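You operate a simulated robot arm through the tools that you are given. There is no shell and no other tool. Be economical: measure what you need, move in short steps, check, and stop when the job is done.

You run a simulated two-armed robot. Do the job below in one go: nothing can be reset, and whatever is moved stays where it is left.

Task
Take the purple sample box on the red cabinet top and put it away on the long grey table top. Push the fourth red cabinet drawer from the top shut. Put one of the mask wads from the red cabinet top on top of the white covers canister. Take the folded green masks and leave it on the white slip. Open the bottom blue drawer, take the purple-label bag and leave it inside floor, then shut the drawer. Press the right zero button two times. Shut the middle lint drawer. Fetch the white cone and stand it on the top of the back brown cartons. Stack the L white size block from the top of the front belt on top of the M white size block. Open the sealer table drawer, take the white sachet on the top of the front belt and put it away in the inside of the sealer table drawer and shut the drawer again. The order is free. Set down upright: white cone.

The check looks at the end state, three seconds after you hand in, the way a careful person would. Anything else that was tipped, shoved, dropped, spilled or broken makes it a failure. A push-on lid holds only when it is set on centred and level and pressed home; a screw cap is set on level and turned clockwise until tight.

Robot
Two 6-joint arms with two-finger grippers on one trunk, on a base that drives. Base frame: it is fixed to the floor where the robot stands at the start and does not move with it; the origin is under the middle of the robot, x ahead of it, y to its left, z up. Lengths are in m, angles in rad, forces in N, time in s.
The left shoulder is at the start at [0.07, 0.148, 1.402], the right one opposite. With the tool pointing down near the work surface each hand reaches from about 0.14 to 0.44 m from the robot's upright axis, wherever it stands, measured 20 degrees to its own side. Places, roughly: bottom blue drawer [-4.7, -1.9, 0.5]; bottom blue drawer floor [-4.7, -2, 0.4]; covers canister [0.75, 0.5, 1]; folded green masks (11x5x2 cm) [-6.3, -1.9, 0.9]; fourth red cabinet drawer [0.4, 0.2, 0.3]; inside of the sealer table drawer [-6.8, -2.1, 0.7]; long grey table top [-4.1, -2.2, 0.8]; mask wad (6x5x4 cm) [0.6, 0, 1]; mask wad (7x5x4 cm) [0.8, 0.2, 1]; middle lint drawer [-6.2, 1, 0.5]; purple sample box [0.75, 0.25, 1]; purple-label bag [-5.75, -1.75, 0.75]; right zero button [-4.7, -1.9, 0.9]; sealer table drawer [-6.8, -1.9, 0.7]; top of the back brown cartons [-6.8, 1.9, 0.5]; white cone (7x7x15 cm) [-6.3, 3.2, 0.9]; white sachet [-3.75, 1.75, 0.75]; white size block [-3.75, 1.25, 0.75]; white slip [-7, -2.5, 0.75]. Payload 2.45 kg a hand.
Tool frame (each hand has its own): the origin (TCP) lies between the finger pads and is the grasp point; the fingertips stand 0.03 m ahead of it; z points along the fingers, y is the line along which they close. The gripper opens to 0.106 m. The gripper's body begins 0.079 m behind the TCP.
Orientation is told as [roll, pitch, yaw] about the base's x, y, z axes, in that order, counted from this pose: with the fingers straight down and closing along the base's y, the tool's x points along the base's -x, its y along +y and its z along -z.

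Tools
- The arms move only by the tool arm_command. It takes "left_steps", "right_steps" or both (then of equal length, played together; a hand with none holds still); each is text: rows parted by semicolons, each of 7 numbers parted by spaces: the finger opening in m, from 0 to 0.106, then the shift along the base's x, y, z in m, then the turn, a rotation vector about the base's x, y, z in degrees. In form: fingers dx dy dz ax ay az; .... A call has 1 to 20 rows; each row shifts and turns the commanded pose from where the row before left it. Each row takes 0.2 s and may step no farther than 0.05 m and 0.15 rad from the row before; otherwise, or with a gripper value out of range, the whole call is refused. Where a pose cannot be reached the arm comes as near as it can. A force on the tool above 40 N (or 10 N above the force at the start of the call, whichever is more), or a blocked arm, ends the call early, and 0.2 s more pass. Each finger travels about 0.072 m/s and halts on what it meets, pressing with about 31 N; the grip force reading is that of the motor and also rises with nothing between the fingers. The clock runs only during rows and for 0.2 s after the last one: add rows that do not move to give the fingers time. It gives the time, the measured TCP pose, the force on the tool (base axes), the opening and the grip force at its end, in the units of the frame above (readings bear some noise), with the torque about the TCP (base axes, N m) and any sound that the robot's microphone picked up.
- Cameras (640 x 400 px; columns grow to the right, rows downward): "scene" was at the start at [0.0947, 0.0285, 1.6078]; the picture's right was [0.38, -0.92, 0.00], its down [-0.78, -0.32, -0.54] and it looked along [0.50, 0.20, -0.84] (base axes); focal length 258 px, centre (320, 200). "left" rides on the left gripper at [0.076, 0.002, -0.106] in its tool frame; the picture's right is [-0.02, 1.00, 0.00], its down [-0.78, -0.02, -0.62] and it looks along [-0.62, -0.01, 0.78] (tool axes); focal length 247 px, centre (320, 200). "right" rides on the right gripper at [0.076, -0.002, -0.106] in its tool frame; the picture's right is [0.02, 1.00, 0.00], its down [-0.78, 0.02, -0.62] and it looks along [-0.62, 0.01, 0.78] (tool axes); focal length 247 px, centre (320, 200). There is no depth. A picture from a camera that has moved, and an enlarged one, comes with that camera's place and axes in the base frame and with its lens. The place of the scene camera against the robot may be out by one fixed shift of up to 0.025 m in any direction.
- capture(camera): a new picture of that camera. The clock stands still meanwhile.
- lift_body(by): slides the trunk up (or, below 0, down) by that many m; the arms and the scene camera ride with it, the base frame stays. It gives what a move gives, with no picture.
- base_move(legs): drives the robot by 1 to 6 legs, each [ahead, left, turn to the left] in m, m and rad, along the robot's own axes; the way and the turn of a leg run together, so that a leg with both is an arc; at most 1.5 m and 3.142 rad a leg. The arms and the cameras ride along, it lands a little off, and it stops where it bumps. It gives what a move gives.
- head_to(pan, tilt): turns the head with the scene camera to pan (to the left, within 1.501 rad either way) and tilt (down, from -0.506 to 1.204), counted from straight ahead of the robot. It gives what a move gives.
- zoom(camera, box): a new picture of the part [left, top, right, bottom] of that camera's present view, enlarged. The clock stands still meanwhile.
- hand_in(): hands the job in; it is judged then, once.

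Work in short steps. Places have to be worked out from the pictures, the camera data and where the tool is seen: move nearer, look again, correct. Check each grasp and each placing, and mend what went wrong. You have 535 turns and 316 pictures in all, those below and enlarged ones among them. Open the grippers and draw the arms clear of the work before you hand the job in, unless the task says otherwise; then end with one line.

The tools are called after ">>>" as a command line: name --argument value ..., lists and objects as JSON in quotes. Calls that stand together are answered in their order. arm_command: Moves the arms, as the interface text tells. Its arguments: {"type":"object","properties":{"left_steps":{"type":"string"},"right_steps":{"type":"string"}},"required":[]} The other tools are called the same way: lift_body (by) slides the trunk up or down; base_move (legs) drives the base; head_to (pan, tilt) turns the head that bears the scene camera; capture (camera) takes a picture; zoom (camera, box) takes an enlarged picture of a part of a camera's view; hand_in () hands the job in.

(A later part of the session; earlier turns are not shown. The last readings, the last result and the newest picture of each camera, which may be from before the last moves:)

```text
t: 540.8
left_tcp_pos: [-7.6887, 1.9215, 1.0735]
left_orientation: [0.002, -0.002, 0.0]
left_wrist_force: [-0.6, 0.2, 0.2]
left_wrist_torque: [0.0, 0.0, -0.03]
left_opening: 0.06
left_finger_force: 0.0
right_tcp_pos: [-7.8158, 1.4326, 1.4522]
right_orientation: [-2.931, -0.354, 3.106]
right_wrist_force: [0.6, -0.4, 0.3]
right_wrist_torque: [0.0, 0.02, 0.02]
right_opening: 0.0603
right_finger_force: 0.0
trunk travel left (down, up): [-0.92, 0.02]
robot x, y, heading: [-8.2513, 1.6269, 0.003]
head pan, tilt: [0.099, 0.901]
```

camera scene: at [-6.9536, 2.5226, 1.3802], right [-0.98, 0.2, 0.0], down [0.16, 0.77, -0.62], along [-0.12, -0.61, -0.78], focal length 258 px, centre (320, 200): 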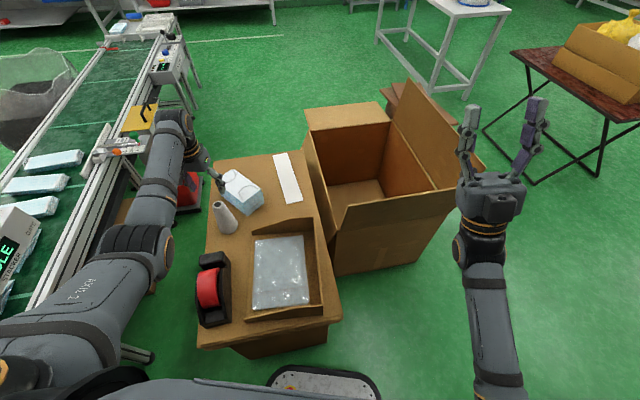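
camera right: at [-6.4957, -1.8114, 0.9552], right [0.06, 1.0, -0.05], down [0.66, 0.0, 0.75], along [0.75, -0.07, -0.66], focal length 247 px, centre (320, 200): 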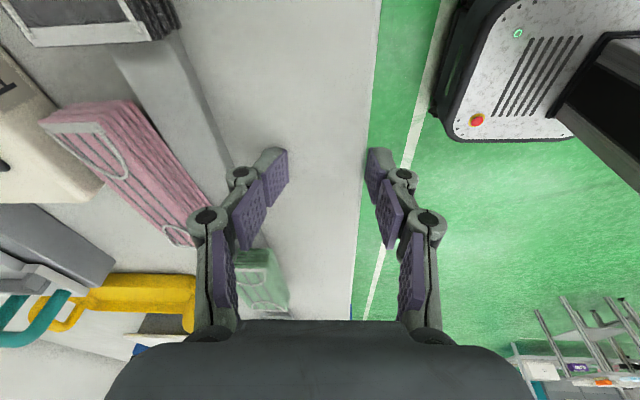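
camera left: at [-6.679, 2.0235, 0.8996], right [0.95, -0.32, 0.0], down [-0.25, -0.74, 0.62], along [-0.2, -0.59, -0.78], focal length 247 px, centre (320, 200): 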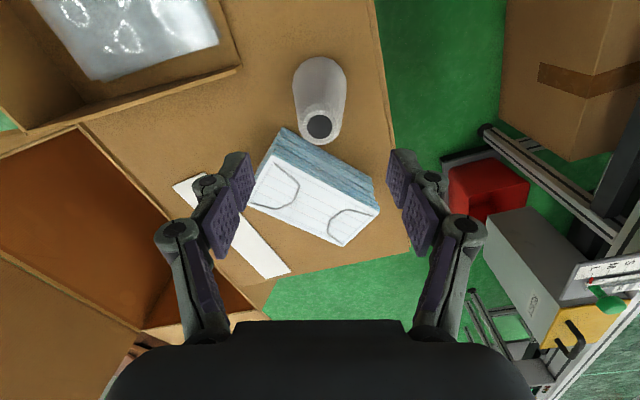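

>>> base_move --legs '[[0.016, -0.677, -0.003], [0.19, -0.255, 0]]'

>>> base_move --legs '[[0.1, -0.29, 0], [0, -1.2, 0]]'

>>> head_to --pan 0.0 --tilt 0.4

>>> capture --camera "scene"

```text
t: 546.3
left_tcp_pos: [-7.4808, 0.9822, 1.0745]
left_orientation: [0.002, -0.001, -0.012]
left_wrist_force: [0.3, 0.0, 0.6]
left_wrist_torque: [-0.04, -0.05, 0.01]
left_opening: 0.0601
left_finger_force: 0.1
right_tcp_pos: [-7.6134, 0.4927, 1.4523]
right_orientation: [-2.93, -0.356, 3.095]
right_wrist_force: [-0.8, -0.1, 0.9]
right_wrist_torque: [0.05, 0.0, 0.0]
right_opening: 0.0597
right_finger_force: 0.1
trunk travel left (down, up): [-0.92, 0.02]
robot x, y, heading: [-8.0466, 0.6941, -0.002]
head pan, tilt: [0.099, 0.901]
```

```text
t: 554.0
left_tcp_pos: [-7.3889, -0.5126, 1.0742]
left_orientation: [0.0, -0.001, -0.013]
left_wrist_force: [-0.6, 1.5, 0.9]
left_wrist_torque: [0.0, 0.0, 0.03]
left_opening: 0.0599
left_finger_force: 0.1
right_tcp_pos: [-7.5229, -1.0009, 1.4513]
right_orientation: [-2.933, -0.356, 3.092]
right_wrist_force: [0.8, 0.3, 0.4]
right_wrist_torque: [0.0, 0.01, 0.0]
right_opening: 0.0601
right_finger_force: 0.0
trunk travel left (down, up): [-0.92, 0.02]
robot x, y, heading: [-7.9526, -0.8016, -0.01]
head pan, tilt: [0.099, 0.901]
```

```text
t: 555.0
left_tcp_pos: [-7.3892, -0.5138, 1.0734]
left_orientation: [0.003, -0.002, -0.015]
left_wrist_force: [-0.6, -0.2, -0.2]
left_wrist_torque: [-0.02, 0.02, 0.01]
left_opening: 0.0599
left_finger_force: 0.1
right_tcp_pos: [-7.5229, -1.0025, 1.4516]
right_orientation: [-2.931, -0.355, 3.092]
right_wrist_force: [0.4, 0.5, 0.0]
right_wrist_torque: [0.01, 0.0, -0.01]
right_opening: 0.06
right_finger_force: 0.0
trunk travel left (down, up): [-0.92, 0.02]
robot x, y, heading: [-7.9525, -0.8003, -0.005]
head pan, tilt: [0.0, 0.4]
```

```text
146 pictures are left
camera scene: at [-7.8312, -0.7992, 1.7032], right [-0.01, -1.0, 0.0], down [-0.39, 0.0, -0.92], along [0.92, -0.01, -0.39], focal length 258 px, centre (320, 200)
```

scene: 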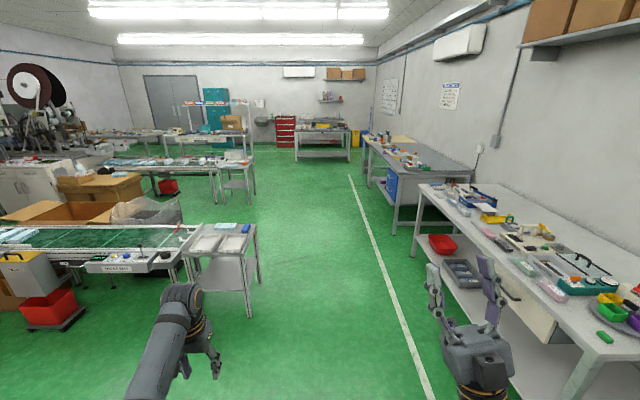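

All as expected. Drive east along the aisle to x≈-3.0 to reach the front belt.

>>> base_move --legs '[[1.5, -0.1, 0.005], [1.5, 0, 0], [1.5, 0, 0], [0.5, 0, 0]]'

>>> head_to --pan 1.5 --tilt 0.45

>>> capture --camera "scene"

```text
refused: leg 1 is longer than a leg can be; nothing moved
```

```text
t: 556.6
left_tcp_pos: [-7.389, -0.5135, 1.0749]
left_orientation: [0.004, -0.003, -0.012]
left_wrist_force: [-1.1, -0.7, 0.4]
left_wrist_torque: [-0.01, 0.0, 0.0]
left_opening: 0.06
left_finger_force: 0.0
right_tcp_pos: [-7.5229, -1.0022, 1.4515]
right_orientation: [-2.932, -0.357, 3.093]
right_wrist_force: [-0.5, -0.1, 0.0]
right_wrist_torque: [0.0, -0.02, -0.03]
right_opening: 0.0604
right_finger_force: 0.1
trunk travel left (down, up): [-0.92, 0.02]
robot x, y, heading: [-7.9528, -0.8, -0.007]
head pan, tilt: [1.499, 0.45]
```

```text
145 pictures are left
camera scene: at [-7.9162, -0.7065, 1.6987], right [1.0, -0.08, 0.0], down [-0.04, -0.43, -0.9], along [0.07, 0.9, -0.44], focal length 258 px, centre (320, 200)
```

scene: 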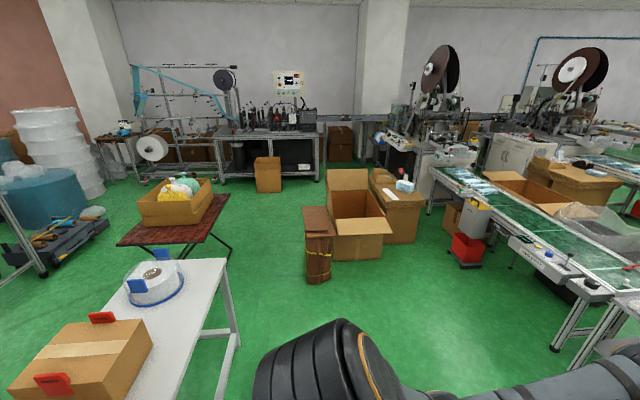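

>>> base_move --legs '[[1.45, -0.1, 0.005], [1.5, 0, 0], [1.5, 0, 0], [0.5, 0, 0]]'

>>> capture --camera "scene"

```text
t: 580.4
left_tcp_pos: [-2.4498, -0.5561, 1.0755]
left_orientation: [0.004, -0.001, 0.013]
left_wrist_force: [0.0, -0.1, -0.5]
left_wrist_torque: [0.01, -0.01, 0.0]
left_opening: 0.0599
left_finger_force: 0.1
right_tcp_pos: [-2.571, -1.0476, 1.452]
right_orientation: [-2.932, -0.354, 3.119]
right_wrist_force: [-1.5, 0.0, -0.4]
right_wrist_torque: [0.02, -0.03, 0.02]
right_opening: 0.0601
right_finger_force: 0.1
trunk travel left (down, up): [-0.92, 0.02]
robot x, y, heading: [-3.0064, -0.853, 0.018]
head pan, tilt: [1.499, 0.45]
```

```text
144 pictures are left
camera scene: at [-2.972, -0.7625, 1.6987], right [1.0, -0.05, 0.0], down [-0.02, -0.43, -0.9], along [0.05, 0.9, -0.44], focal length 258 px, centre (320, 200)
```

scene: 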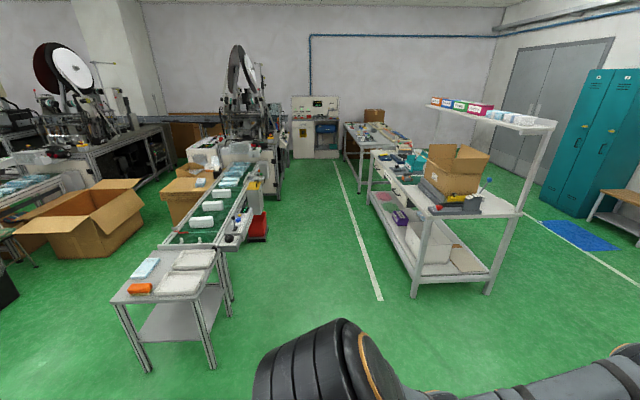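

The front belt with white blocks and packs is ahead-left. Turn to face -x and strafe along its east side.

>>> base_move --legs '[[0, 0, 3.12], [0.0, -1.45, 0], [0, -0.45, 0]]'

>>> head_to --pan -0.1 --tilt 0.7

>>> capture --camera "scene"

```text
t: 597.2
left_tcp_pos: [-3.5319, 0.7767, 1.0735]
left_orientation: [0.001, 0.0, 3.115]
left_wrist_force: [-0.6, 0.8, 0.3]
left_wrist_torque: [0.0, 0.02, -0.02]
left_opening: 0.0599
left_finger_force: 0.1
right_tcp_pos: [-3.3932, 1.2617, 1.4521]
right_orientation: [-2.932, -0.356, -0.062]
right_wrist_force: [-0.9, 1.0, -0.3]
right_wrist_torque: [0.0, 0.0, -0.01]
right_opening: 0.06
right_finger_force: 0.0
trunk travel left (down, up): [-0.92, 0.02]
robot x, y, heading: [-2.9607, 1.0568, 3.117]
head pan, tilt: [1.499, 0.45]
```

```text
t: 598.9
left_tcp_pos: [-3.5313, 0.7777, 1.0741]
left_orientation: [0.004, -0.001, 3.115]
left_wrist_force: [1.0, 0.5, 0.1]
left_wrist_torque: [-0.04, -0.01, -0.01]
left_opening: 0.0601
left_finger_force: 0.2
right_tcp_pos: [-3.3926, 1.2648, 1.4525]
right_orientation: [-2.932, -0.356, -0.06]
right_wrist_force: [0.9, -0.2, 1.1]
right_wrist_torque: [-0.04, 0.02, -0.01]
right_opening: 0.06
right_finger_force: 0.1
trunk travel left (down, up): [-0.92, 0.02]
robot x, y, heading: [-2.9642, 1.0584, 3.123]
head pan, tilt: [-0.099, 0.7]
```

```text
143 pictures are left
camera scene: at [-3.1182, 1.0694, 1.6765], right [0.12, 0.99, 0.0], down [0.64, -0.08, -0.76], along [-0.76, 0.09, -0.64], focal length 258 px, centre (320, 200)
```

scene: 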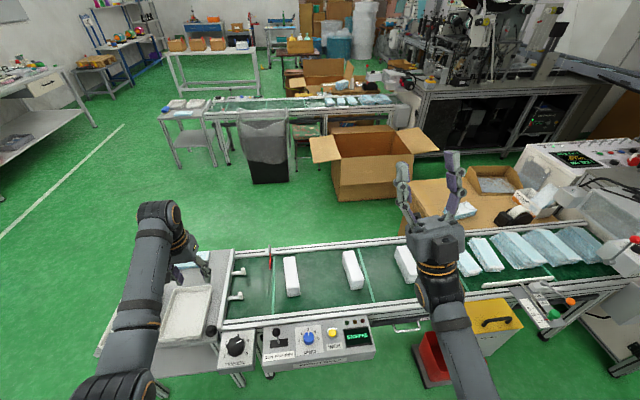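

>>> zoom --camera "scene" --box '[250, 220, 450, 320]'

>>> zoom --camera "scene" --box '[430, 200, 640, 320]'

```text
3.20 times, centred on (350, 270) of scene
camera zoom: at [-3.1182, 1.0694, 1.6765], right [0.12, 0.99, 0.0], down [0.64, -0.08, -0.76], along [-0.76, 0.09, -0.64], focal length 827 px, centre (224, -24)
```

zoom: 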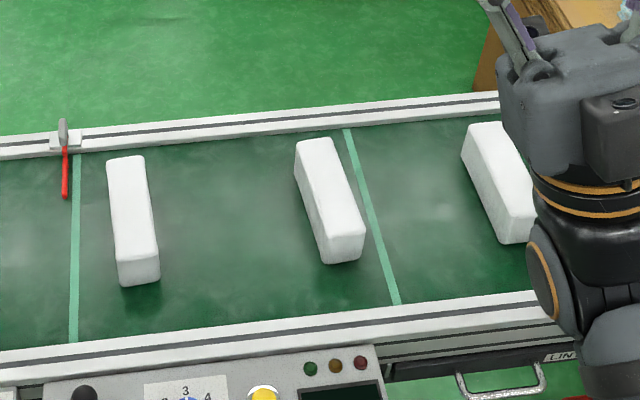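

```text
3.05 times, centred on (535, 260) of scene
camera zoom: at [-3.1182, 1.0694, 1.6765], right [0.12, 0.99, 0.0], down [0.64, -0.08, -0.76], along [-0.76, 0.09, -0.64], focal length 788 px, centre (-335, 17)
```

zoom: 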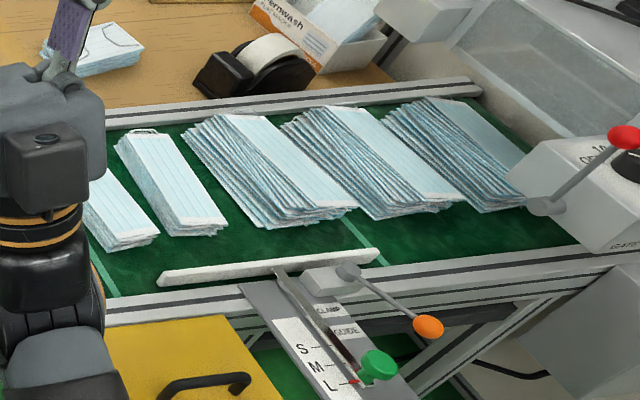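

Three white blocks; I need their labels. Move the left hand over them and look.

>>> base_move --legs '[[0.0, -0.35, 0.02]]'

>>> capture --camera "left"

```text
t: 601.2
left_tcp_pos: [-3.5225, 1.1148, 1.074]
left_orientation: [0.002, 0.001, 3.137]
left_wrist_force: [-0.2, -0.6, 0.1]
left_wrist_torque: [0.01, -0.01, -0.02]
left_opening: 0.0599
left_finger_force: 0.0
right_tcp_pos: [-3.3931, 1.6042, 1.451]
right_orientation: [-2.931, -0.354, -0.039]
right_wrist_force: [0.0, -0.4, -0.4]
right_wrist_torque: [-0.03, 0.0, -0.01]
right_opening: 0.0599
right_finger_force: 0.0
trunk travel left (down, up): [-0.92, 0.02]
robot x, y, heading: [-2.9587, 1.4064, 3.142]
head pan, tilt: [-0.099, 0.7]
```

```text
140 pictures are left
camera left: at [-3.4467, 1.1135, 1.1798], right [-0.03, -1.0, 0.0], down [-0.78, 0.02, 0.62], along [-0.62, 0.01, -0.78], focal length 247 px, centre (320, 200)
```

left: 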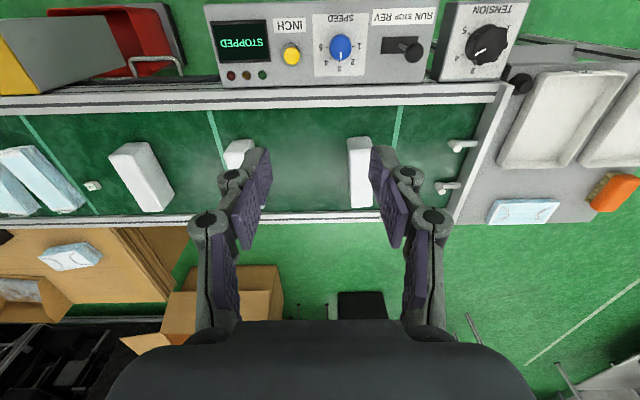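

>>> zoom --camera "left" --box '[60, 120, 240, 230]'

>>> zoom --camera "left" --box '[210, 110, 420, 230]'

```text
3.56 times, centred on (150, 175) of left
camera zoom: at [-3.4467, 1.1135, 1.1798], right [-0.03, -1.0, 0.0], down [-0.78, 0.02, 0.62], along [-0.62, 0.01, -0.78], focal length 878 px, centre (924, 289)
```

zoom: 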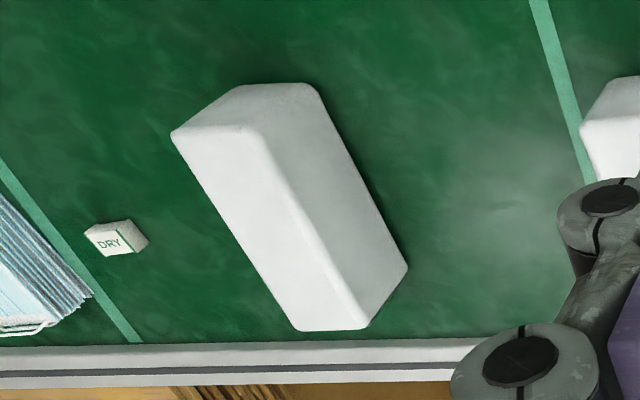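

```text
3.05 times, centred on (315, 170) of left
camera zoom: at [-3.4467, 1.1135, 1.1798], right [-0.03, -1.0, 0.0], down [-0.78, 0.02, 0.62], along [-0.62, 0.01, -0.78], focal length 753 px, centre (335, 291)
```

zoom: 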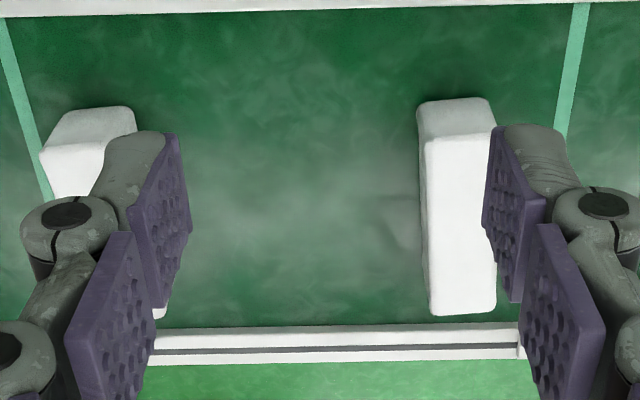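

No labels, so size must be judged by dimensions. I look at each block from the same relative pose; first the one at y≈1.03.

>>> arm_command --left_steps "0.106 0 0 0 0 0 0; 0.106 0 0 0 0 0 0; 0.106 0 0 0 0 0 0"

>>> base_move --legs '[[0.0, 0.09, 0]]'

>>> zoom --camera "left" --box '[240, 100, 400, 230]'

>>> base_move --legs '[[0.0, -0.24, 0]]'

>>> zoom --camera "left" --box '[240, 100, 400, 230]'

>>> base_move --legs '[[0.0, -0.22, 0]]'

>>> zoom --camera "left" --box '[240, 100, 400, 230]'

```text
t: 602.0
left_tcp_pos: [-3.5236, 1.1168, 1.0749]
left_orientation: [0.005, -0.001, 3.136]
left_wrist_force: [-0.2, 0.2, -0.5]
left_wrist_torque: [-0.02, 0.02, 0.03]
left_opening: 0.1058
left_finger_force: 0.1
right_tcp_pos: [-3.3931, 1.6062, 1.4523]
right_orientation: [-2.931, -0.357, -0.04]
right_wrist_force: [-0.6, -0.6, 0.1]
right_wrist_torque: [0.0, 0.0, -0.01]
right_opening: 0.0602
right_finger_force: 0.0
trunk travel left (down, up): [-0.92, 0.02]
robot x, y, heading: [-2.962, 1.4094, 3.142]
head pan, tilt: [-0.099, 0.7]
```

```text
t: 603.1
left_tcp_pos: [-3.5218, 1.0306, 1.0757]
left_orientation: [0.007, -0.002, 3.136]
left_wrist_force: [-0.5, 1.0, -0.1]
left_wrist_torque: [-0.05, -0.01, -0.03]
left_opening: 0.1059
left_finger_force: 0.0
right_tcp_pos: [-3.3922, 1.5219, 1.4498]
right_orientation: [-2.937, -0.357, -0.039]
right_wrist_force: [-0.1, 0.5, -0.3]
right_wrist_torque: [0.04, 0.03, 0.0]
right_opening: 0.06
right_finger_force: 0.1
trunk travel left (down, up): [-0.92, 0.02]
robot x, y, heading: [-2.9583, 1.3176, 3.142]
head pan, tilt: [-0.099, 0.7]
```

```text
3.08 times, centred on (320, 165) of left
camera zoom: at [-3.4467, 1.0297, 1.1815], right [-0.03, -1.0, 0.01], down [-0.78, 0.03, 0.62], along [-0.62, 0.01, -0.78], focal length 760 px, centre (320, 308)
```

zoom: 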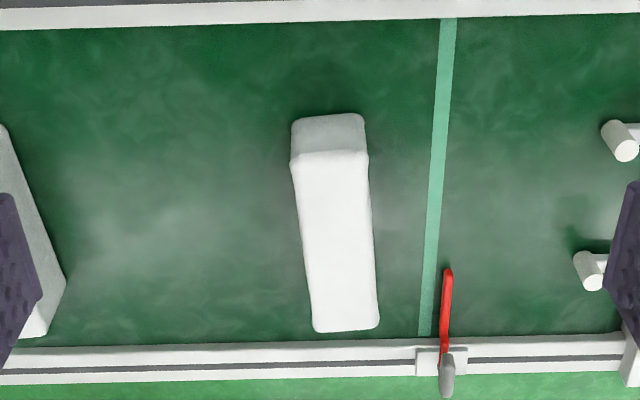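

```text
t: 604.9
left_tcp_pos: [-3.5219, 1.262, 1.074]
left_orientation: [0.002, -0.004, 3.139]
left_wrist_force: [0.3, -0.8, 0.3]
left_wrist_torque: [0.01, 0.01, 0.03]
left_opening: 0.1063
left_finger_force: 0.1
right_tcp_pos: [-3.3938, 1.7507, 1.4522]
right_orientation: [-2.931, -0.356, -0.04]
right_wrist_force: [-0.5, -0.5, 0.7]
right_wrist_torque: [0.0, -0.02, -0.03]
right_opening: 0.0599
right_finger_force: 0.0
trunk travel left (down, up): [-0.92, 0.02]
robot x, y, heading: [-2.9571, 1.5572, -3.137]
head pan, tilt: [-0.099, 0.7]
```

```text
3.08 times, centred on (320, 165) of left
camera zoom: at [-3.4462, 1.2616, 1.1798], right [-0.02, -1.0, 0.0], down [-0.78, 0.02, 0.62], along [-0.62, 0.01, -0.78], focal length 760 px, centre (320, 308)
```

zoom: 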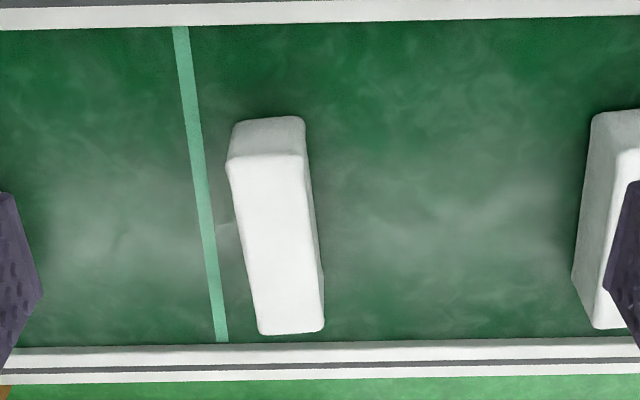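

```text
t: 606.5
left_tcp_pos: [-3.5224, 1.4801, 1.0726]
left_orientation: [0.0, -0.003, 3.138]
left_wrist_force: [0.0, 0.6, -0.5]
left_wrist_torque: [0.05, 0.04, 0.01]
left_opening: 0.1061
left_finger_force: 0.0
right_tcp_pos: [-3.3935, 1.969, 1.4536]
right_orientation: [-2.929, -0.354, -0.041]
right_wrist_force: [-0.4, -0.1, 0.6]
right_wrist_torque: [-0.04, 0.0, -0.01]
right_opening: 0.0601
right_finger_force: 0.1
trunk travel left (down, up): [-0.92, 0.02]
robot x, y, heading: [-2.9615, 1.775, -3.141]
head pan, tilt: [-0.099, 0.7]
```

```text
3.08 times, centred on (320, 165) of left
camera zoom: at [-3.4466, 1.479, 1.1795], right [-0.03, -1.0, 0.0], down [-0.78, 0.02, 0.62], along [-0.62, 0.01, -0.78], focal length 760 px, centre (320, 308)
```

zoom: 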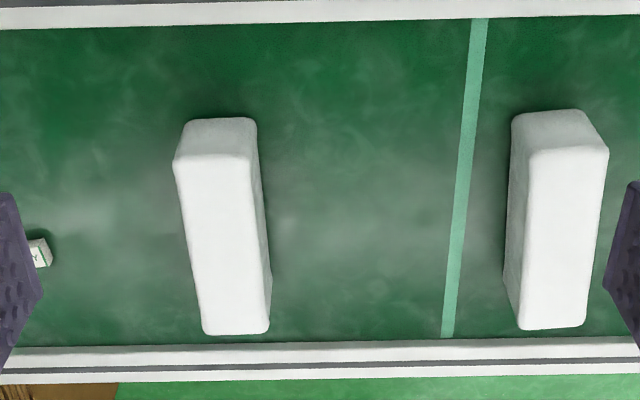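

The blocks look equal in size; look for labels on their east ends with strong zoom.

>>> head_to --pan 0.45 --tilt 0.75

>>> capture --camera "scene"

```text
t: 607.5
left_tcp_pos: [-3.5224, 1.4833, 1.0744]
left_orientation: [0.005, -0.001, 3.139]
left_wrist_force: [-0.6, 0.1, -0.7]
left_wrist_torque: [0.02, 0.02, 0.02]
left_opening: 0.1063
left_finger_force: 0.1
right_tcp_pos: [-3.3935, 1.9727, 1.4532]
right_orientation: [-2.932, -0.353, -0.038]
right_wrist_force: [-0.2, -0.2, 0.1]
right_wrist_torque: [-0.01, 0.01, -0.02]
right_opening: 0.0602
right_finger_force: 0.0
trunk travel left (down, up): [-0.92, 0.02]
robot x, y, heading: [-2.9601, 1.7735, -3.139]
head pan, tilt: [0.45, 0.75]
```

```text
134 pictures are left
camera scene: at [-3.1047, 1.7403, 1.6722], right [-0.43, 0.9, 0.0], down [0.61, 0.3, -0.73], along [-0.66, -0.32, -0.68], focal length 258 px, centre (320, 200)
```

scene: 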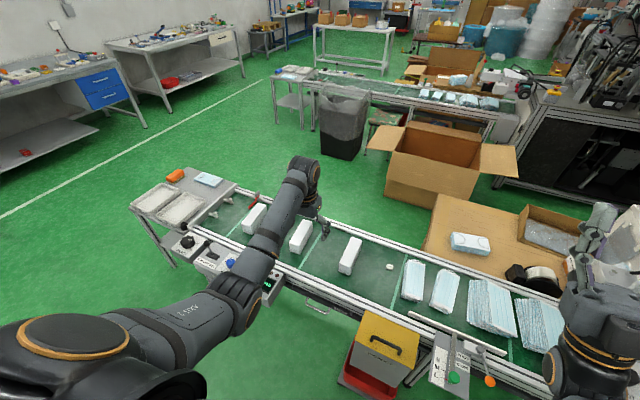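

>>> zoom --camera "scene" --box '[230, 190, 300, 250]'

>>> zoom --camera "scene" --box '[280, 210, 400, 285]'

```text
6.67 times, centred on (265, 220) of scene
camera zoom: at [-3.1047, 1.7403, 1.6722], right [-0.43, 0.9, 0.0], down [0.61, 0.3, -0.73], along [-0.66, -0.32, -0.68], focal length 1723 px, centre (687, 67)
```

zoom: 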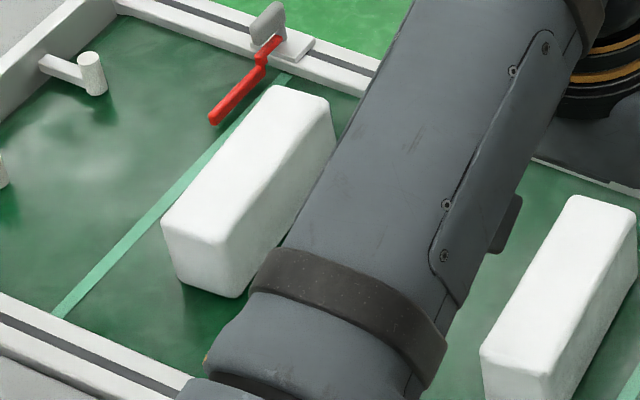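

```text
5.33 times, centred on (340, 248) of scene
camera zoom: at [-3.1047, 1.7403, 1.6722], right [-0.43, 0.9, 0.0], down [0.61, 0.3, -0.73], along [-0.66, -0.32, -0.68], focal length 1378 px, centre (213, -53)
```

zoom: 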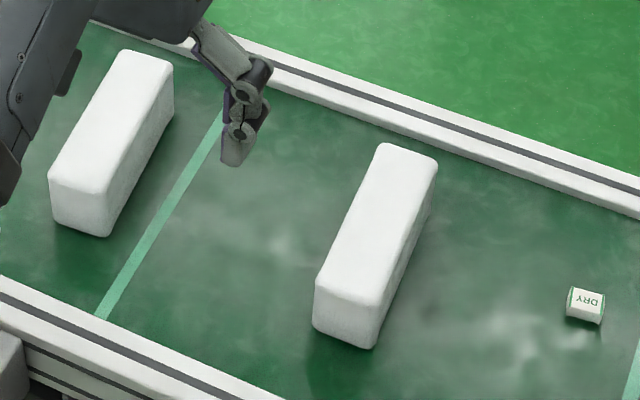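

No labels anywhere, so I'll gauge the widths with the gripper. First block C (≈(-3.675,1.532)): drive over it and lower the trunk.

>>> base_move --legs '[[0.152, -0.049, 0]]'

>>> lift_body --by -0.12

>>> capture --camera "left"

```text
t: 608.9
left_tcp_pos: [-3.6719, 1.5317, 1.0763]
left_orientation: [0.004, -0.004, 3.138]
left_wrist_force: [0.5, -0.6, -0.5]
left_wrist_torque: [0.01, 0.02, -0.02]
left_opening: 0.1058
left_finger_force: 0.0
right_tcp_pos: [-3.543, 2.02, 1.4532]
right_orientation: [-2.93, -0.352, -0.039]
right_wrist_force: [1.0, 0.7, 0.0]
right_wrist_torque: [0.01, 0.03, -0.01]
right_opening: 0.06
right_finger_force: 0.0
trunk travel left (down, up): [-0.92, 0.02]
robot x, y, heading: [-3.1127, 1.8244, 3.139]
head pan, tilt: [0.45, 0.75]
```

```text
t: 610.4
left_tcp_pos: [-3.6753, 1.5324, 0.9545]
left_orientation: [0.003, -0.003, 3.138]
left_wrist_force: [-0.3, 0.1, -0.5]
left_wrist_torque: [0.01, 0.02, 0.04]
left_opening: 0.106
left_finger_force: 0.1
right_tcp_pos: [-3.5447, 2.0213, 1.333]
right_orientation: [-2.932, -0.355, -0.039]
right_wrist_force: [0.0, 0.0, -0.6]
right_wrist_torque: [-0.02, -0.01, 0.0]
right_opening: 0.06
right_finger_force: 0.0
trunk travel left (down, up): [-0.8, 0.14]
robot x, y, heading: [-3.1119, 1.825, 3.14]
head pan, tilt: [0.45, 0.75]
```

```text
131 pictures are left
camera left: at [-3.5987, 1.531, 1.0603], right [-0.03, -1.0, 0.0], down [-0.78, 0.02, 0.62], along [-0.62, 0.01, -0.78], focal length 247 px, centre (320, 200)
```

left: 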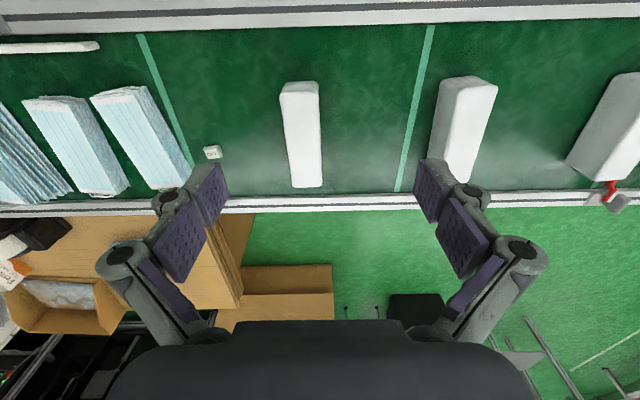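

Two views show the belt top is lower (z≈0.65), so blocks are ~16×5.6×6 cm and equal. A red bin is close in front of the base, so I back off. To find labels I look at the blocks' west ends from the south-west.

>>> base_move --legs '[[-0.1, 0.02, 0], [0, 1.4, 0], [0, 0.85, 0], [1.35, 0, 0]]'

>>> lift_body --by 0.1

>>> base_move --legs '[[0, 0, -1.57]]'

>>> head_to --pan -0.5 --tilt 0.45

>>> capture --camera "scene"

```text
t: 628.6
left_tcp_pos: [-4.9106, -0.7489, 0.954]
left_orientation: [0.003, -0.003, -3.138]
left_wrist_force: [0.1, -1.2, -0.6]
left_wrist_torque: [0.02, 0.0, 0.0]
left_opening: 0.1061
left_finger_force: 0.1
right_tcp_pos: [-4.7843, -0.2575, 1.3317]
right_orientation: [-2.933, -0.355, -0.032]
right_wrist_force: [0.2, 0.7, 0.1]
right_wrist_torque: [0.02, -0.01, -0.02]
right_opening: 0.06
right_finger_force: 0.0
trunk travel left (down, up): [-0.8, 0.14]
robot x, y, heading: [-4.3507, -0.4532, -3.135]
head pan, tilt: [0.45, 0.75]
```

```text
t: 630.0
left_tcp_pos: [-4.9104, -0.7473, 1.054]
left_orientation: [0.004, 0.0, -3.141]
left_wrist_force: [-0.2, 0.2, 0.4]
left_wrist_torque: [-0.01, -0.02, 0.05]
left_opening: 0.1057
left_finger_force: 0.0
right_tcp_pos: [-4.7844, -0.2578, 1.4321]
right_orientation: [-2.932, -0.357, -0.034]
right_wrist_force: [0.5, -0.3, 1.1]
right_wrist_torque: [0.0, 0.03, -0.02]
right_opening: 0.0601
right_finger_force: 0.1
trunk travel left (down, up): [-0.9, 0.04]
robot x, y, heading: [-4.3504, -0.4556, -3.131]
head pan, tilt: [0.45, 0.75]
```

```text
t: 634.2
left_tcp_pos: [-4.6413, 0.1087, 1.0547]
left_orientation: [0.003, 0.001, 1.566]
left_wrist_force: [0.5, -0.1, -0.5]
left_wrist_torque: [-0.03, -0.03, 0.02]
left_opening: 0.1059
left_finger_force: 0.2
right_tcp_pos: [-4.1528, -0.0195, 1.431]
right_orientation: [-2.934, -0.353, -1.611]
right_wrist_force: [-0.1, -0.6, 0.2]
right_wrist_torque: [-0.03, -0.01, -0.04]
right_opening: 0.0598
right_finger_force: 0.1
trunk travel left (down, up): [-0.9, 0.04]
robot x, y, heading: [-4.3508, -0.4519, 1.571]
head pan, tilt: [0.45, 0.75]
```

```text
t: 635.4
left_tcp_pos: [-4.641, 0.1094, 1.0543]
left_orientation: [0.004, 0.001, 1.568]
left_wrist_force: [0.3, 0.8, 0.3]
left_wrist_torque: [-0.02, -0.02, -0.01]
left_opening: 0.1062
left_finger_force: 0.0
right_tcp_pos: [-4.1517, -0.0189, 1.4312]
right_orientation: [-2.933, -0.355, -1.612]
right_wrist_force: [-0.7, -0.1, 0.6]
right_wrist_torque: [0.01, -0.03, 0.03]
right_opening: 0.0595
right_finger_force: 0.1
trunk travel left (down, up): [-0.9, 0.04]
robot x, y, heading: [-4.3495, -0.4521, 1.568]
head pan, tilt: [-0.499, 0.45]
```

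```text
130 pictures are left
camera scene: at [-4.3258, -0.3199, 1.6786], right [0.88, -0.48, 0.0], down [-0.21, -0.38, -0.9], along [0.43, 0.79, -0.44], focal length 258 px, centre (320, 200)
```

scene: 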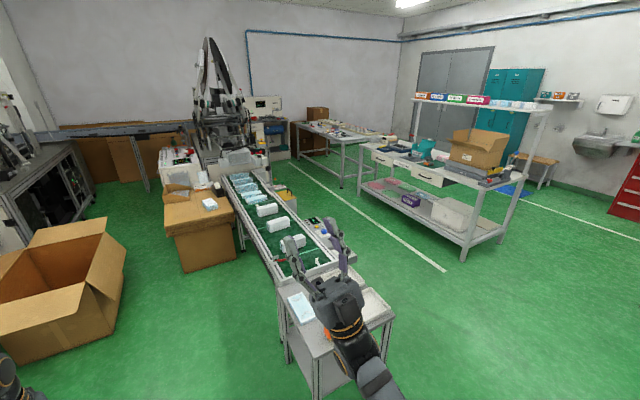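

>>> zoom --camera "scene" --box '[240, 190, 330, 270]'

```text
5.00 times, centred on (285, 230) of scene
camera zoom: at [-4.3258, -0.3199, 1.6786], right [0.88, -0.48, 0.0], down [-0.21, -0.38, -0.9], along [0.43, 0.79, -0.44], focal length 1292 px, centre (495, 50)
```

zoom: 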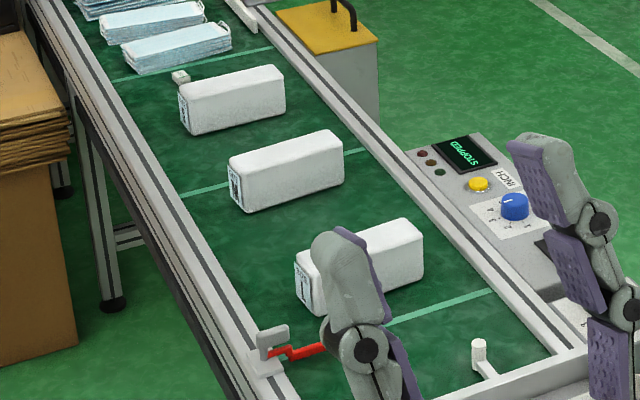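

The labels are on the west ends. Zoom in hard.

>>> zoom --camera "scene" --box '[270, 200, 294, 216]'

>>> zoom --camera "scene" --box '[280, 218, 304, 234]'

>>> zoom --camera "scene" --box '[293, 238, 317, 254]'

```text
16.00 times, centred on (282, 208) of scene
camera zoom: at [-4.3258, -0.3199, 1.6786], right [0.88, -0.48, 0.0], down [-0.21, -0.38, -0.9], along [0.43, 0.79, -0.44], focal length 4135 px, centre (928, 72)
```

zoom: 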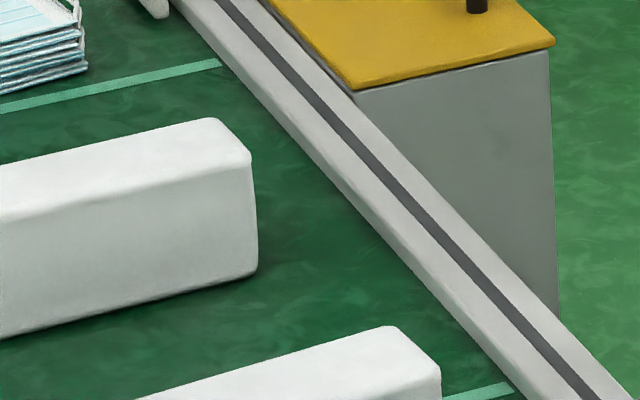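

```text
16.00 times, centred on (292, 226) of scene
camera zoom: at [-4.3258, -0.3199, 1.6786], right [0.88, -0.48, 0.0], down [-0.21, -0.38, -0.9], along [0.43, 0.79, -0.44], focal length 4135 px, centre (768, -216)
```

zoom: 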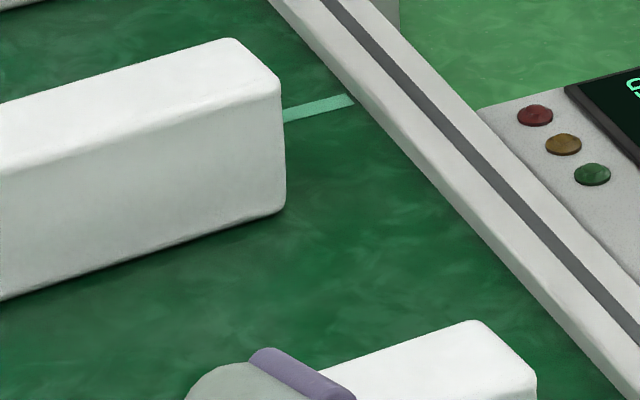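

```text
16.00 times, centred on (305, 246) of scene
camera zoom: at [-4.3258, -0.3199, 1.6786], right [0.88, -0.48, 0.0], down [-0.21, -0.38, -0.9], along [0.43, 0.79, -0.44], focal length 4135 px, centre (560, -536)
```

zoom: 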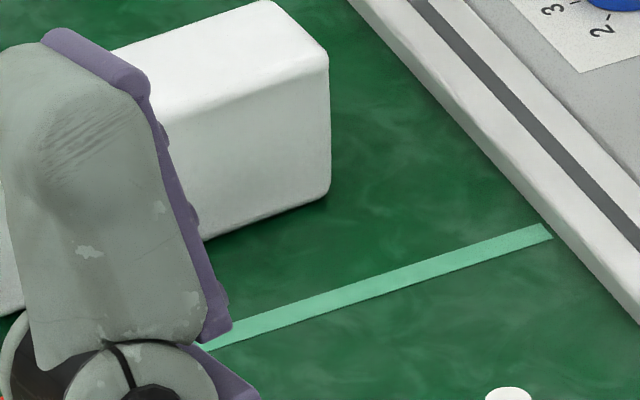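

>>> zoom --camera "scene" --box '[248, 203, 272, 219]'

>>> zoom --camera "scene" --box '[258, 219, 282, 235]'

>>> zoom --camera "scene" --box '[270, 239, 294, 255]'

```text
16.00 times, centred on (260, 211) of scene
camera zoom: at [-4.3258, -0.3199, 1.6786], right [0.88, -0.48, 0.0], down [-0.21, -0.38, -0.9], along [0.43, 0.79, -0.44], focal length 4135 px, centre (1280, 24)
```

zoom: 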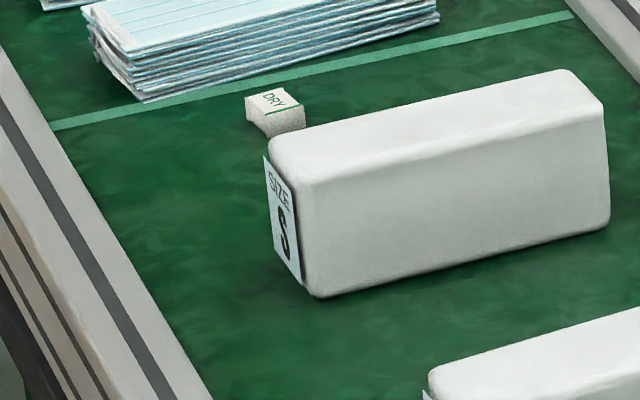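

```text
16.00 times, centred on (270, 227) of scene
camera zoom: at [-4.3258, -0.3199, 1.6786], right [0.88, -0.48, 0.0], down [-0.21, -0.38, -0.9], along [0.43, 0.79, -0.44], focal length 4135 px, centre (1120, -232)
```

zoom: 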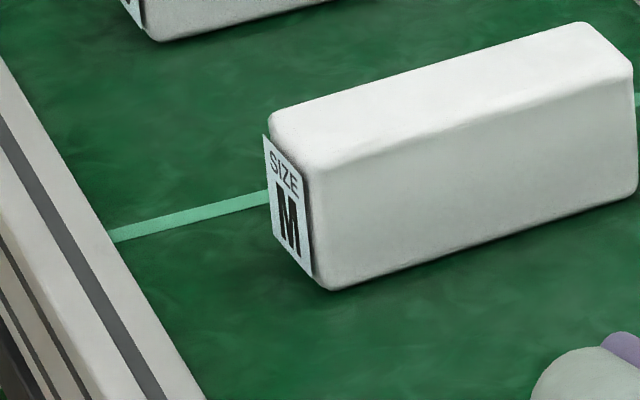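

```text
16.00 times, centred on (282, 247) of scene
camera zoom: at [-4.3258, -0.3199, 1.6786], right [0.88, -0.48, 0.0], down [-0.21, -0.38, -0.9], along [0.43, 0.79, -0.44], focal length 4135 px, centre (928, -552)
```

zoom: 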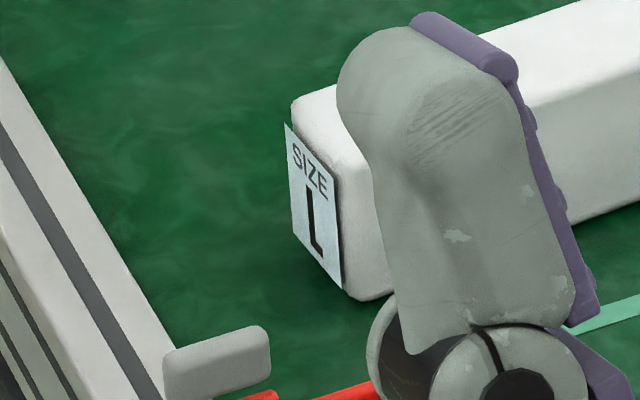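

A is “L” (y≈1.02), B is “M” (y≈1.30), C is “S”. Return to the east side facing -x at y≈1.27.

>>> base_move --legs '[[0, 0, 1.573], [-1.3, 0, 0], [0, -1.45, 0], [0, -0.27, 0]]'

>>> head_to --pan 0.0 --tilt 0.9

>>> capture --camera "scene"

```text
t: 654.1
left_tcp_pos: [-3.6274, 0.9688, 1.0529]
left_orientation: [0.005, -0.001, -3.133]
left_wrist_force: [-0.2, 0.0, 0.3]
left_wrist_torque: [0.03, 0.02, -0.01]
left_opening: 0.1062
left_finger_force: 0.0
right_tcp_pos: [-3.5059, 1.459, 1.4326]
right_orientation: [-2.931, -0.353, -0.027]
right_wrist_force: [0.6, -0.9, 0.5]
right_wrist_torque: [-0.02, -0.02, -0.04]
right_opening: 0.0599
right_finger_force: 0.2
trunk travel left (down, up): [-0.9, 0.04]
robot x, y, heading: [-3.0702, 1.2694, -3.126]
head pan, tilt: [-0.499, 0.45]
```

```text
t: 655.0
left_tcp_pos: [-3.6284, 0.9699, 1.0541]
left_orientation: [0.006, -0.001, -3.132]
left_wrist_force: [-0.1, -0.5, 0.0]
left_wrist_torque: [-0.01, -0.01, -0.01]
left_opening: 0.1059
left_finger_force: 0.0
right_tcp_pos: [-3.5054, 1.4616, 1.4319]
right_orientation: [-2.932, -0.354, -0.026]
right_wrist_force: [-0.3, -0.4, 0.0]
right_wrist_torque: [0.03, 0.0, 0.03]
right_opening: 0.0603
right_finger_force: 0.0
trunk travel left (down, up): [-0.9, 0.04]
robot x, y, heading: [-3.0696, 1.27, -3.131]
head pan, tilt: [0.0, 0.901]
```

```text
122 pictures are left
camera scene: at [-3.2148, 1.2696, 1.6404], right [-0.01, 1.0, 0.0], down [0.78, 0.01, -0.62], along [-0.62, -0.01, -0.78], focal length 258 px, centre (320, 200)
```

scene: 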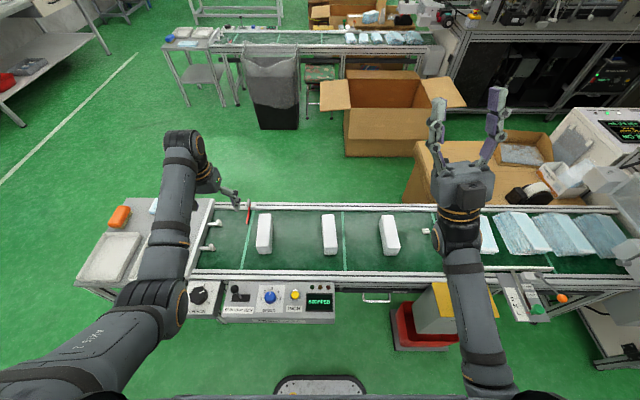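

Drive 0.13 forward, shift the hand over block L, and lower the trunk to look closely.

>>> base_move --legs '[[0.13, 0, 0]]'

>>> arm_command --left_steps "0.1 -0.018 0.025 0 0 0 0; 0.1 0 0.025 0 0 0 0; 0.1 0 0 0 0 0 0"

>>> lift_body --by -0.22

>>> capture --camera "left"

```text
t: 656.3
left_tcp_pos: [-3.7567, 0.9683, 1.0558]
left_orientation: [0.005, -0.002, -3.134]
left_wrist_force: [0.0, 0.0, 0.2]
left_wrist_torque: [-0.03, 0.05, -0.04]
left_opening: 0.1059
left_finger_force: 0.0
right_tcp_pos: [-3.6347, 1.4613, 1.4333]
right_orientation: [-2.932, -0.353, -0.025]
right_wrist_force: [0.3, -0.4, 0.6]
right_wrist_torque: [-0.01, -0.01, 0.0]
right_opening: 0.0601
right_finger_force: 0.1
trunk travel left (down, up): [-0.9, 0.04]
robot x, y, heading: [-3.1976, 1.2646, -3.129]
head pan, tilt: [0.0, 0.901]
```

```text
t: 657.1
left_tcp_pos: [-3.7764, 1.0175, 1.0546]
left_orientation: [0.003, 0.001, -3.133]
left_wrist_force: [-0.4, -0.9, -0.5]
left_wrist_torque: [0.01, 0.0, 0.03]
left_opening: 0.1003
left_finger_force: 0.1
right_tcp_pos: [-3.6371, 1.4591, 1.4321]
right_orientation: [-2.929, -0.354, -0.027]
right_wrist_force: [-0.5, -0.2, 0.6]
right_wrist_torque: [0.02, 0.04, -0.03]
right_opening: 0.0599
right_finger_force: 0.1
trunk travel left (down, up): [-0.9, 0.04]
robot x, y, heading: [-3.2027, 1.2671, -3.13]
head pan, tilt: [0.0, 0.901]
```

```text
t: 659.4
left_tcp_pos: [-3.7764, 1.0181, 0.8337]
left_orientation: [0.004, 0.0, -3.134]
left_wrist_force: [0.4, -0.1, -0.5]
left_wrist_torque: [0.03, 0.01, 0.01]
left_opening: 0.0999
left_finger_force: 0.1
right_tcp_pos: [-3.6353, 1.4612, 1.2117]
right_orientation: [-2.932, -0.354, -0.027]
right_wrist_force: [-1.0, 0.5, 0.8]
right_wrist_torque: [0.01, -0.01, 0.03]
right_opening: 0.0603
right_finger_force: 0.1
trunk travel left (down, up): [-0.68, 0.26]
robot x, y, heading: [-3.1983, 1.2661, -3.129]
head pan, tilt: [0.0, 0.901]
```

```text
121 pictures are left
camera left: at [-3.7004, 1.0183, 0.9408], right [-0.01, -1.0, 0.0], down [-0.78, 0.01, 0.62], along [-0.62, 0.0, -0.78], focal length 247 px, centre (320, 200)
```

left: 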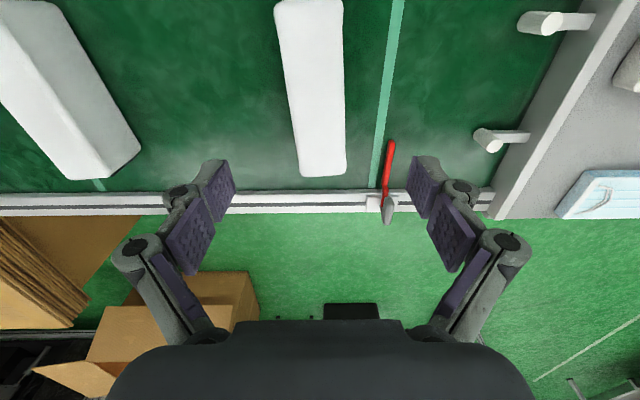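

Block L spans x -3.70..-3.855, y≈1.021, turned ~+4.8°. Align, lower and grip it.

>>> arm_command --left_steps "0.085 0 0.003 0 0 0 4.8; 0.085 0 0 0 0 0 0"

>>> lift_body --by -0.12

>>> capture --camera "left"

```text
t: 660.0
left_tcp_pos: [-3.7753, 1.022, 0.8355]
left_orientation: [0.004, 0.001, -3.048]
left_wrist_force: [-0.3, -0.3, 0.2]
left_wrist_torque: [-0.01, 0.02, 0.0]
left_opening: 0.0852
left_finger_force: 0.2
right_tcp_pos: [-3.6362, 1.4606, 1.2124]
right_orientation: [-2.932, -0.355, -0.026]
right_wrist_force: [0.4, -0.3, 0.0]
right_wrist_torque: [0.01, 0.01, -0.01]
right_opening: 0.0597
right_finger_force: 0.1
trunk travel left (down, up): [-0.68, 0.26]
robot x, y, heading: [-3.1993, 1.2679, -3.13]
head pan, tilt: [0.0, 0.901]
```

```text
t: 661.5
left_tcp_pos: [-3.7752, 1.0214, 0.7148]
left_orientation: [0.005, -0.001, -3.049]
left_wrist_force: [1.1, 0.0, 0.1]
left_wrist_torque: [0.0, 0.0, 0.01]
left_opening: 0.0847
left_finger_force: 0.1
right_tcp_pos: [-3.6368, 1.4599, 1.0919]
right_orientation: [-2.931, -0.355, -0.027]
right_wrist_force: [-0.1, -0.2, 0.1]
right_wrist_torque: [-0.03, -0.04, 0.0]
right_opening: 0.06
right_finger_force: 0.1
trunk travel left (down, up): [-0.56, 0.38]
robot x, y, heading: [-3.1977, 1.2626, -3.13]
head pan, tilt: [0.0, 0.901]
```

```text
120 pictures are left
camera left: at [-3.7004, 1.0279, 0.821], right [0.07, -1.0, 0.0], down [-0.78, -0.05, 0.62], along [-0.62, -0.05, -0.78], focal length 247 px, centre (320, 200)
```

left: 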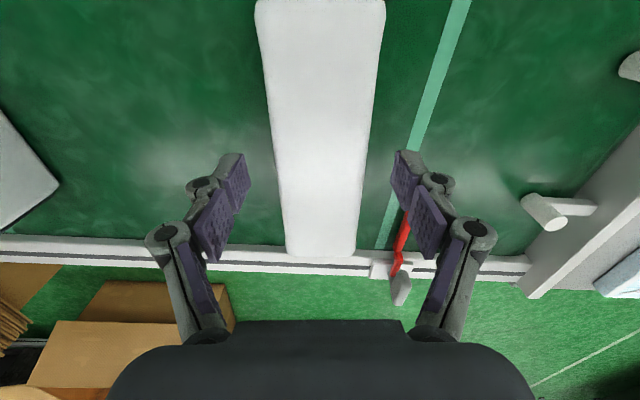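

Block top z≈0.68, belt ≈0.62. Lower 5 cm more and grip.

>>> lift_body --by -0.05

>>> arm_command --left_steps "0.065 0 0 0 0 0 0; 0.045 0 0 0 0 0 0; 0.04 0 0 0 0 0 0; 0.04 0 0 0 0 0 0; 0.04 0 0 0 0 0 0"

>>> capture --camera "left"

```text
t: 662.4
left_tcp_pos: [-3.7752, 1.0207, 0.6654]
left_orientation: [0.004, -0.001, -3.049]
left_wrist_force: [0.1, -0.9, 0.6]
left_wrist_torque: [-0.01, 0.03, -0.02]
left_opening: 0.0851
left_finger_force: 0.0
right_tcp_pos: [-3.6358, 1.46, 1.0424]
right_orientation: [-2.932, -0.354, -0.027]
right_wrist_force: [-0.3, 0.1, -0.1]
right_wrist_torque: [-0.02, 0.0, -0.04]
right_opening: 0.0597
right_finger_force: 0.0
trunk travel left (down, up): [-0.51, 0.43]
robot x, y, heading: [-3.1959, 1.2668, -3.127]
head pan, tilt: [0.0, 0.901]
```

```text
t: 663.6
left_tcp_pos: [-3.7752, 1.0214, 0.6651]
left_orientation: [0.006, -0.002, -3.048]
left_wrist_force: [-1.5, -2.2, 1.8]
left_wrist_torque: [-0.13, -0.19, -0.19]
left_opening: 0.0579
left_finger_force: 30.9
right_tcp_pos: [-3.6347, 1.4599, 1.0421]
right_orientation: [-2.932, -0.354, -0.025]
right_wrist_force: [-0.3, 0.1, 1.1]
right_wrist_torque: [-0.02, 0.0, -0.01]
right_opening: 0.0601
right_finger_force: 0.1
trunk travel left (down, up): [-0.51, 0.43]
robot x, y, heading: [-3.1999, 1.2695, -3.134]
head pan, tilt: [0.0, 0.901]
```

```text
119 pictures are left
camera left: at [-3.7005, 1.0278, 0.771], right [0.07, -1.0, 0.0], down [-0.78, -0.05, 0.62], along [-0.62, -0.05, -0.78], focal length 247 px, centre (320, 200)
```

left: 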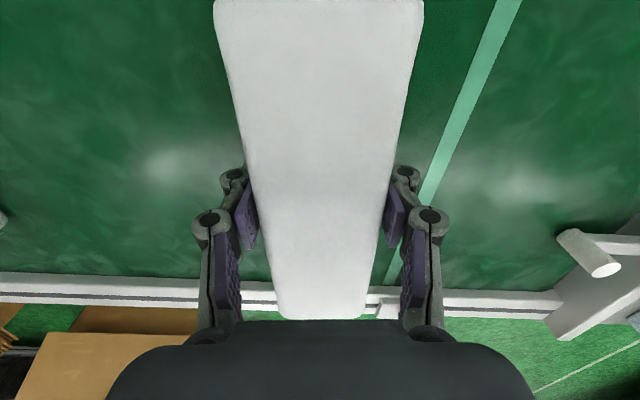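

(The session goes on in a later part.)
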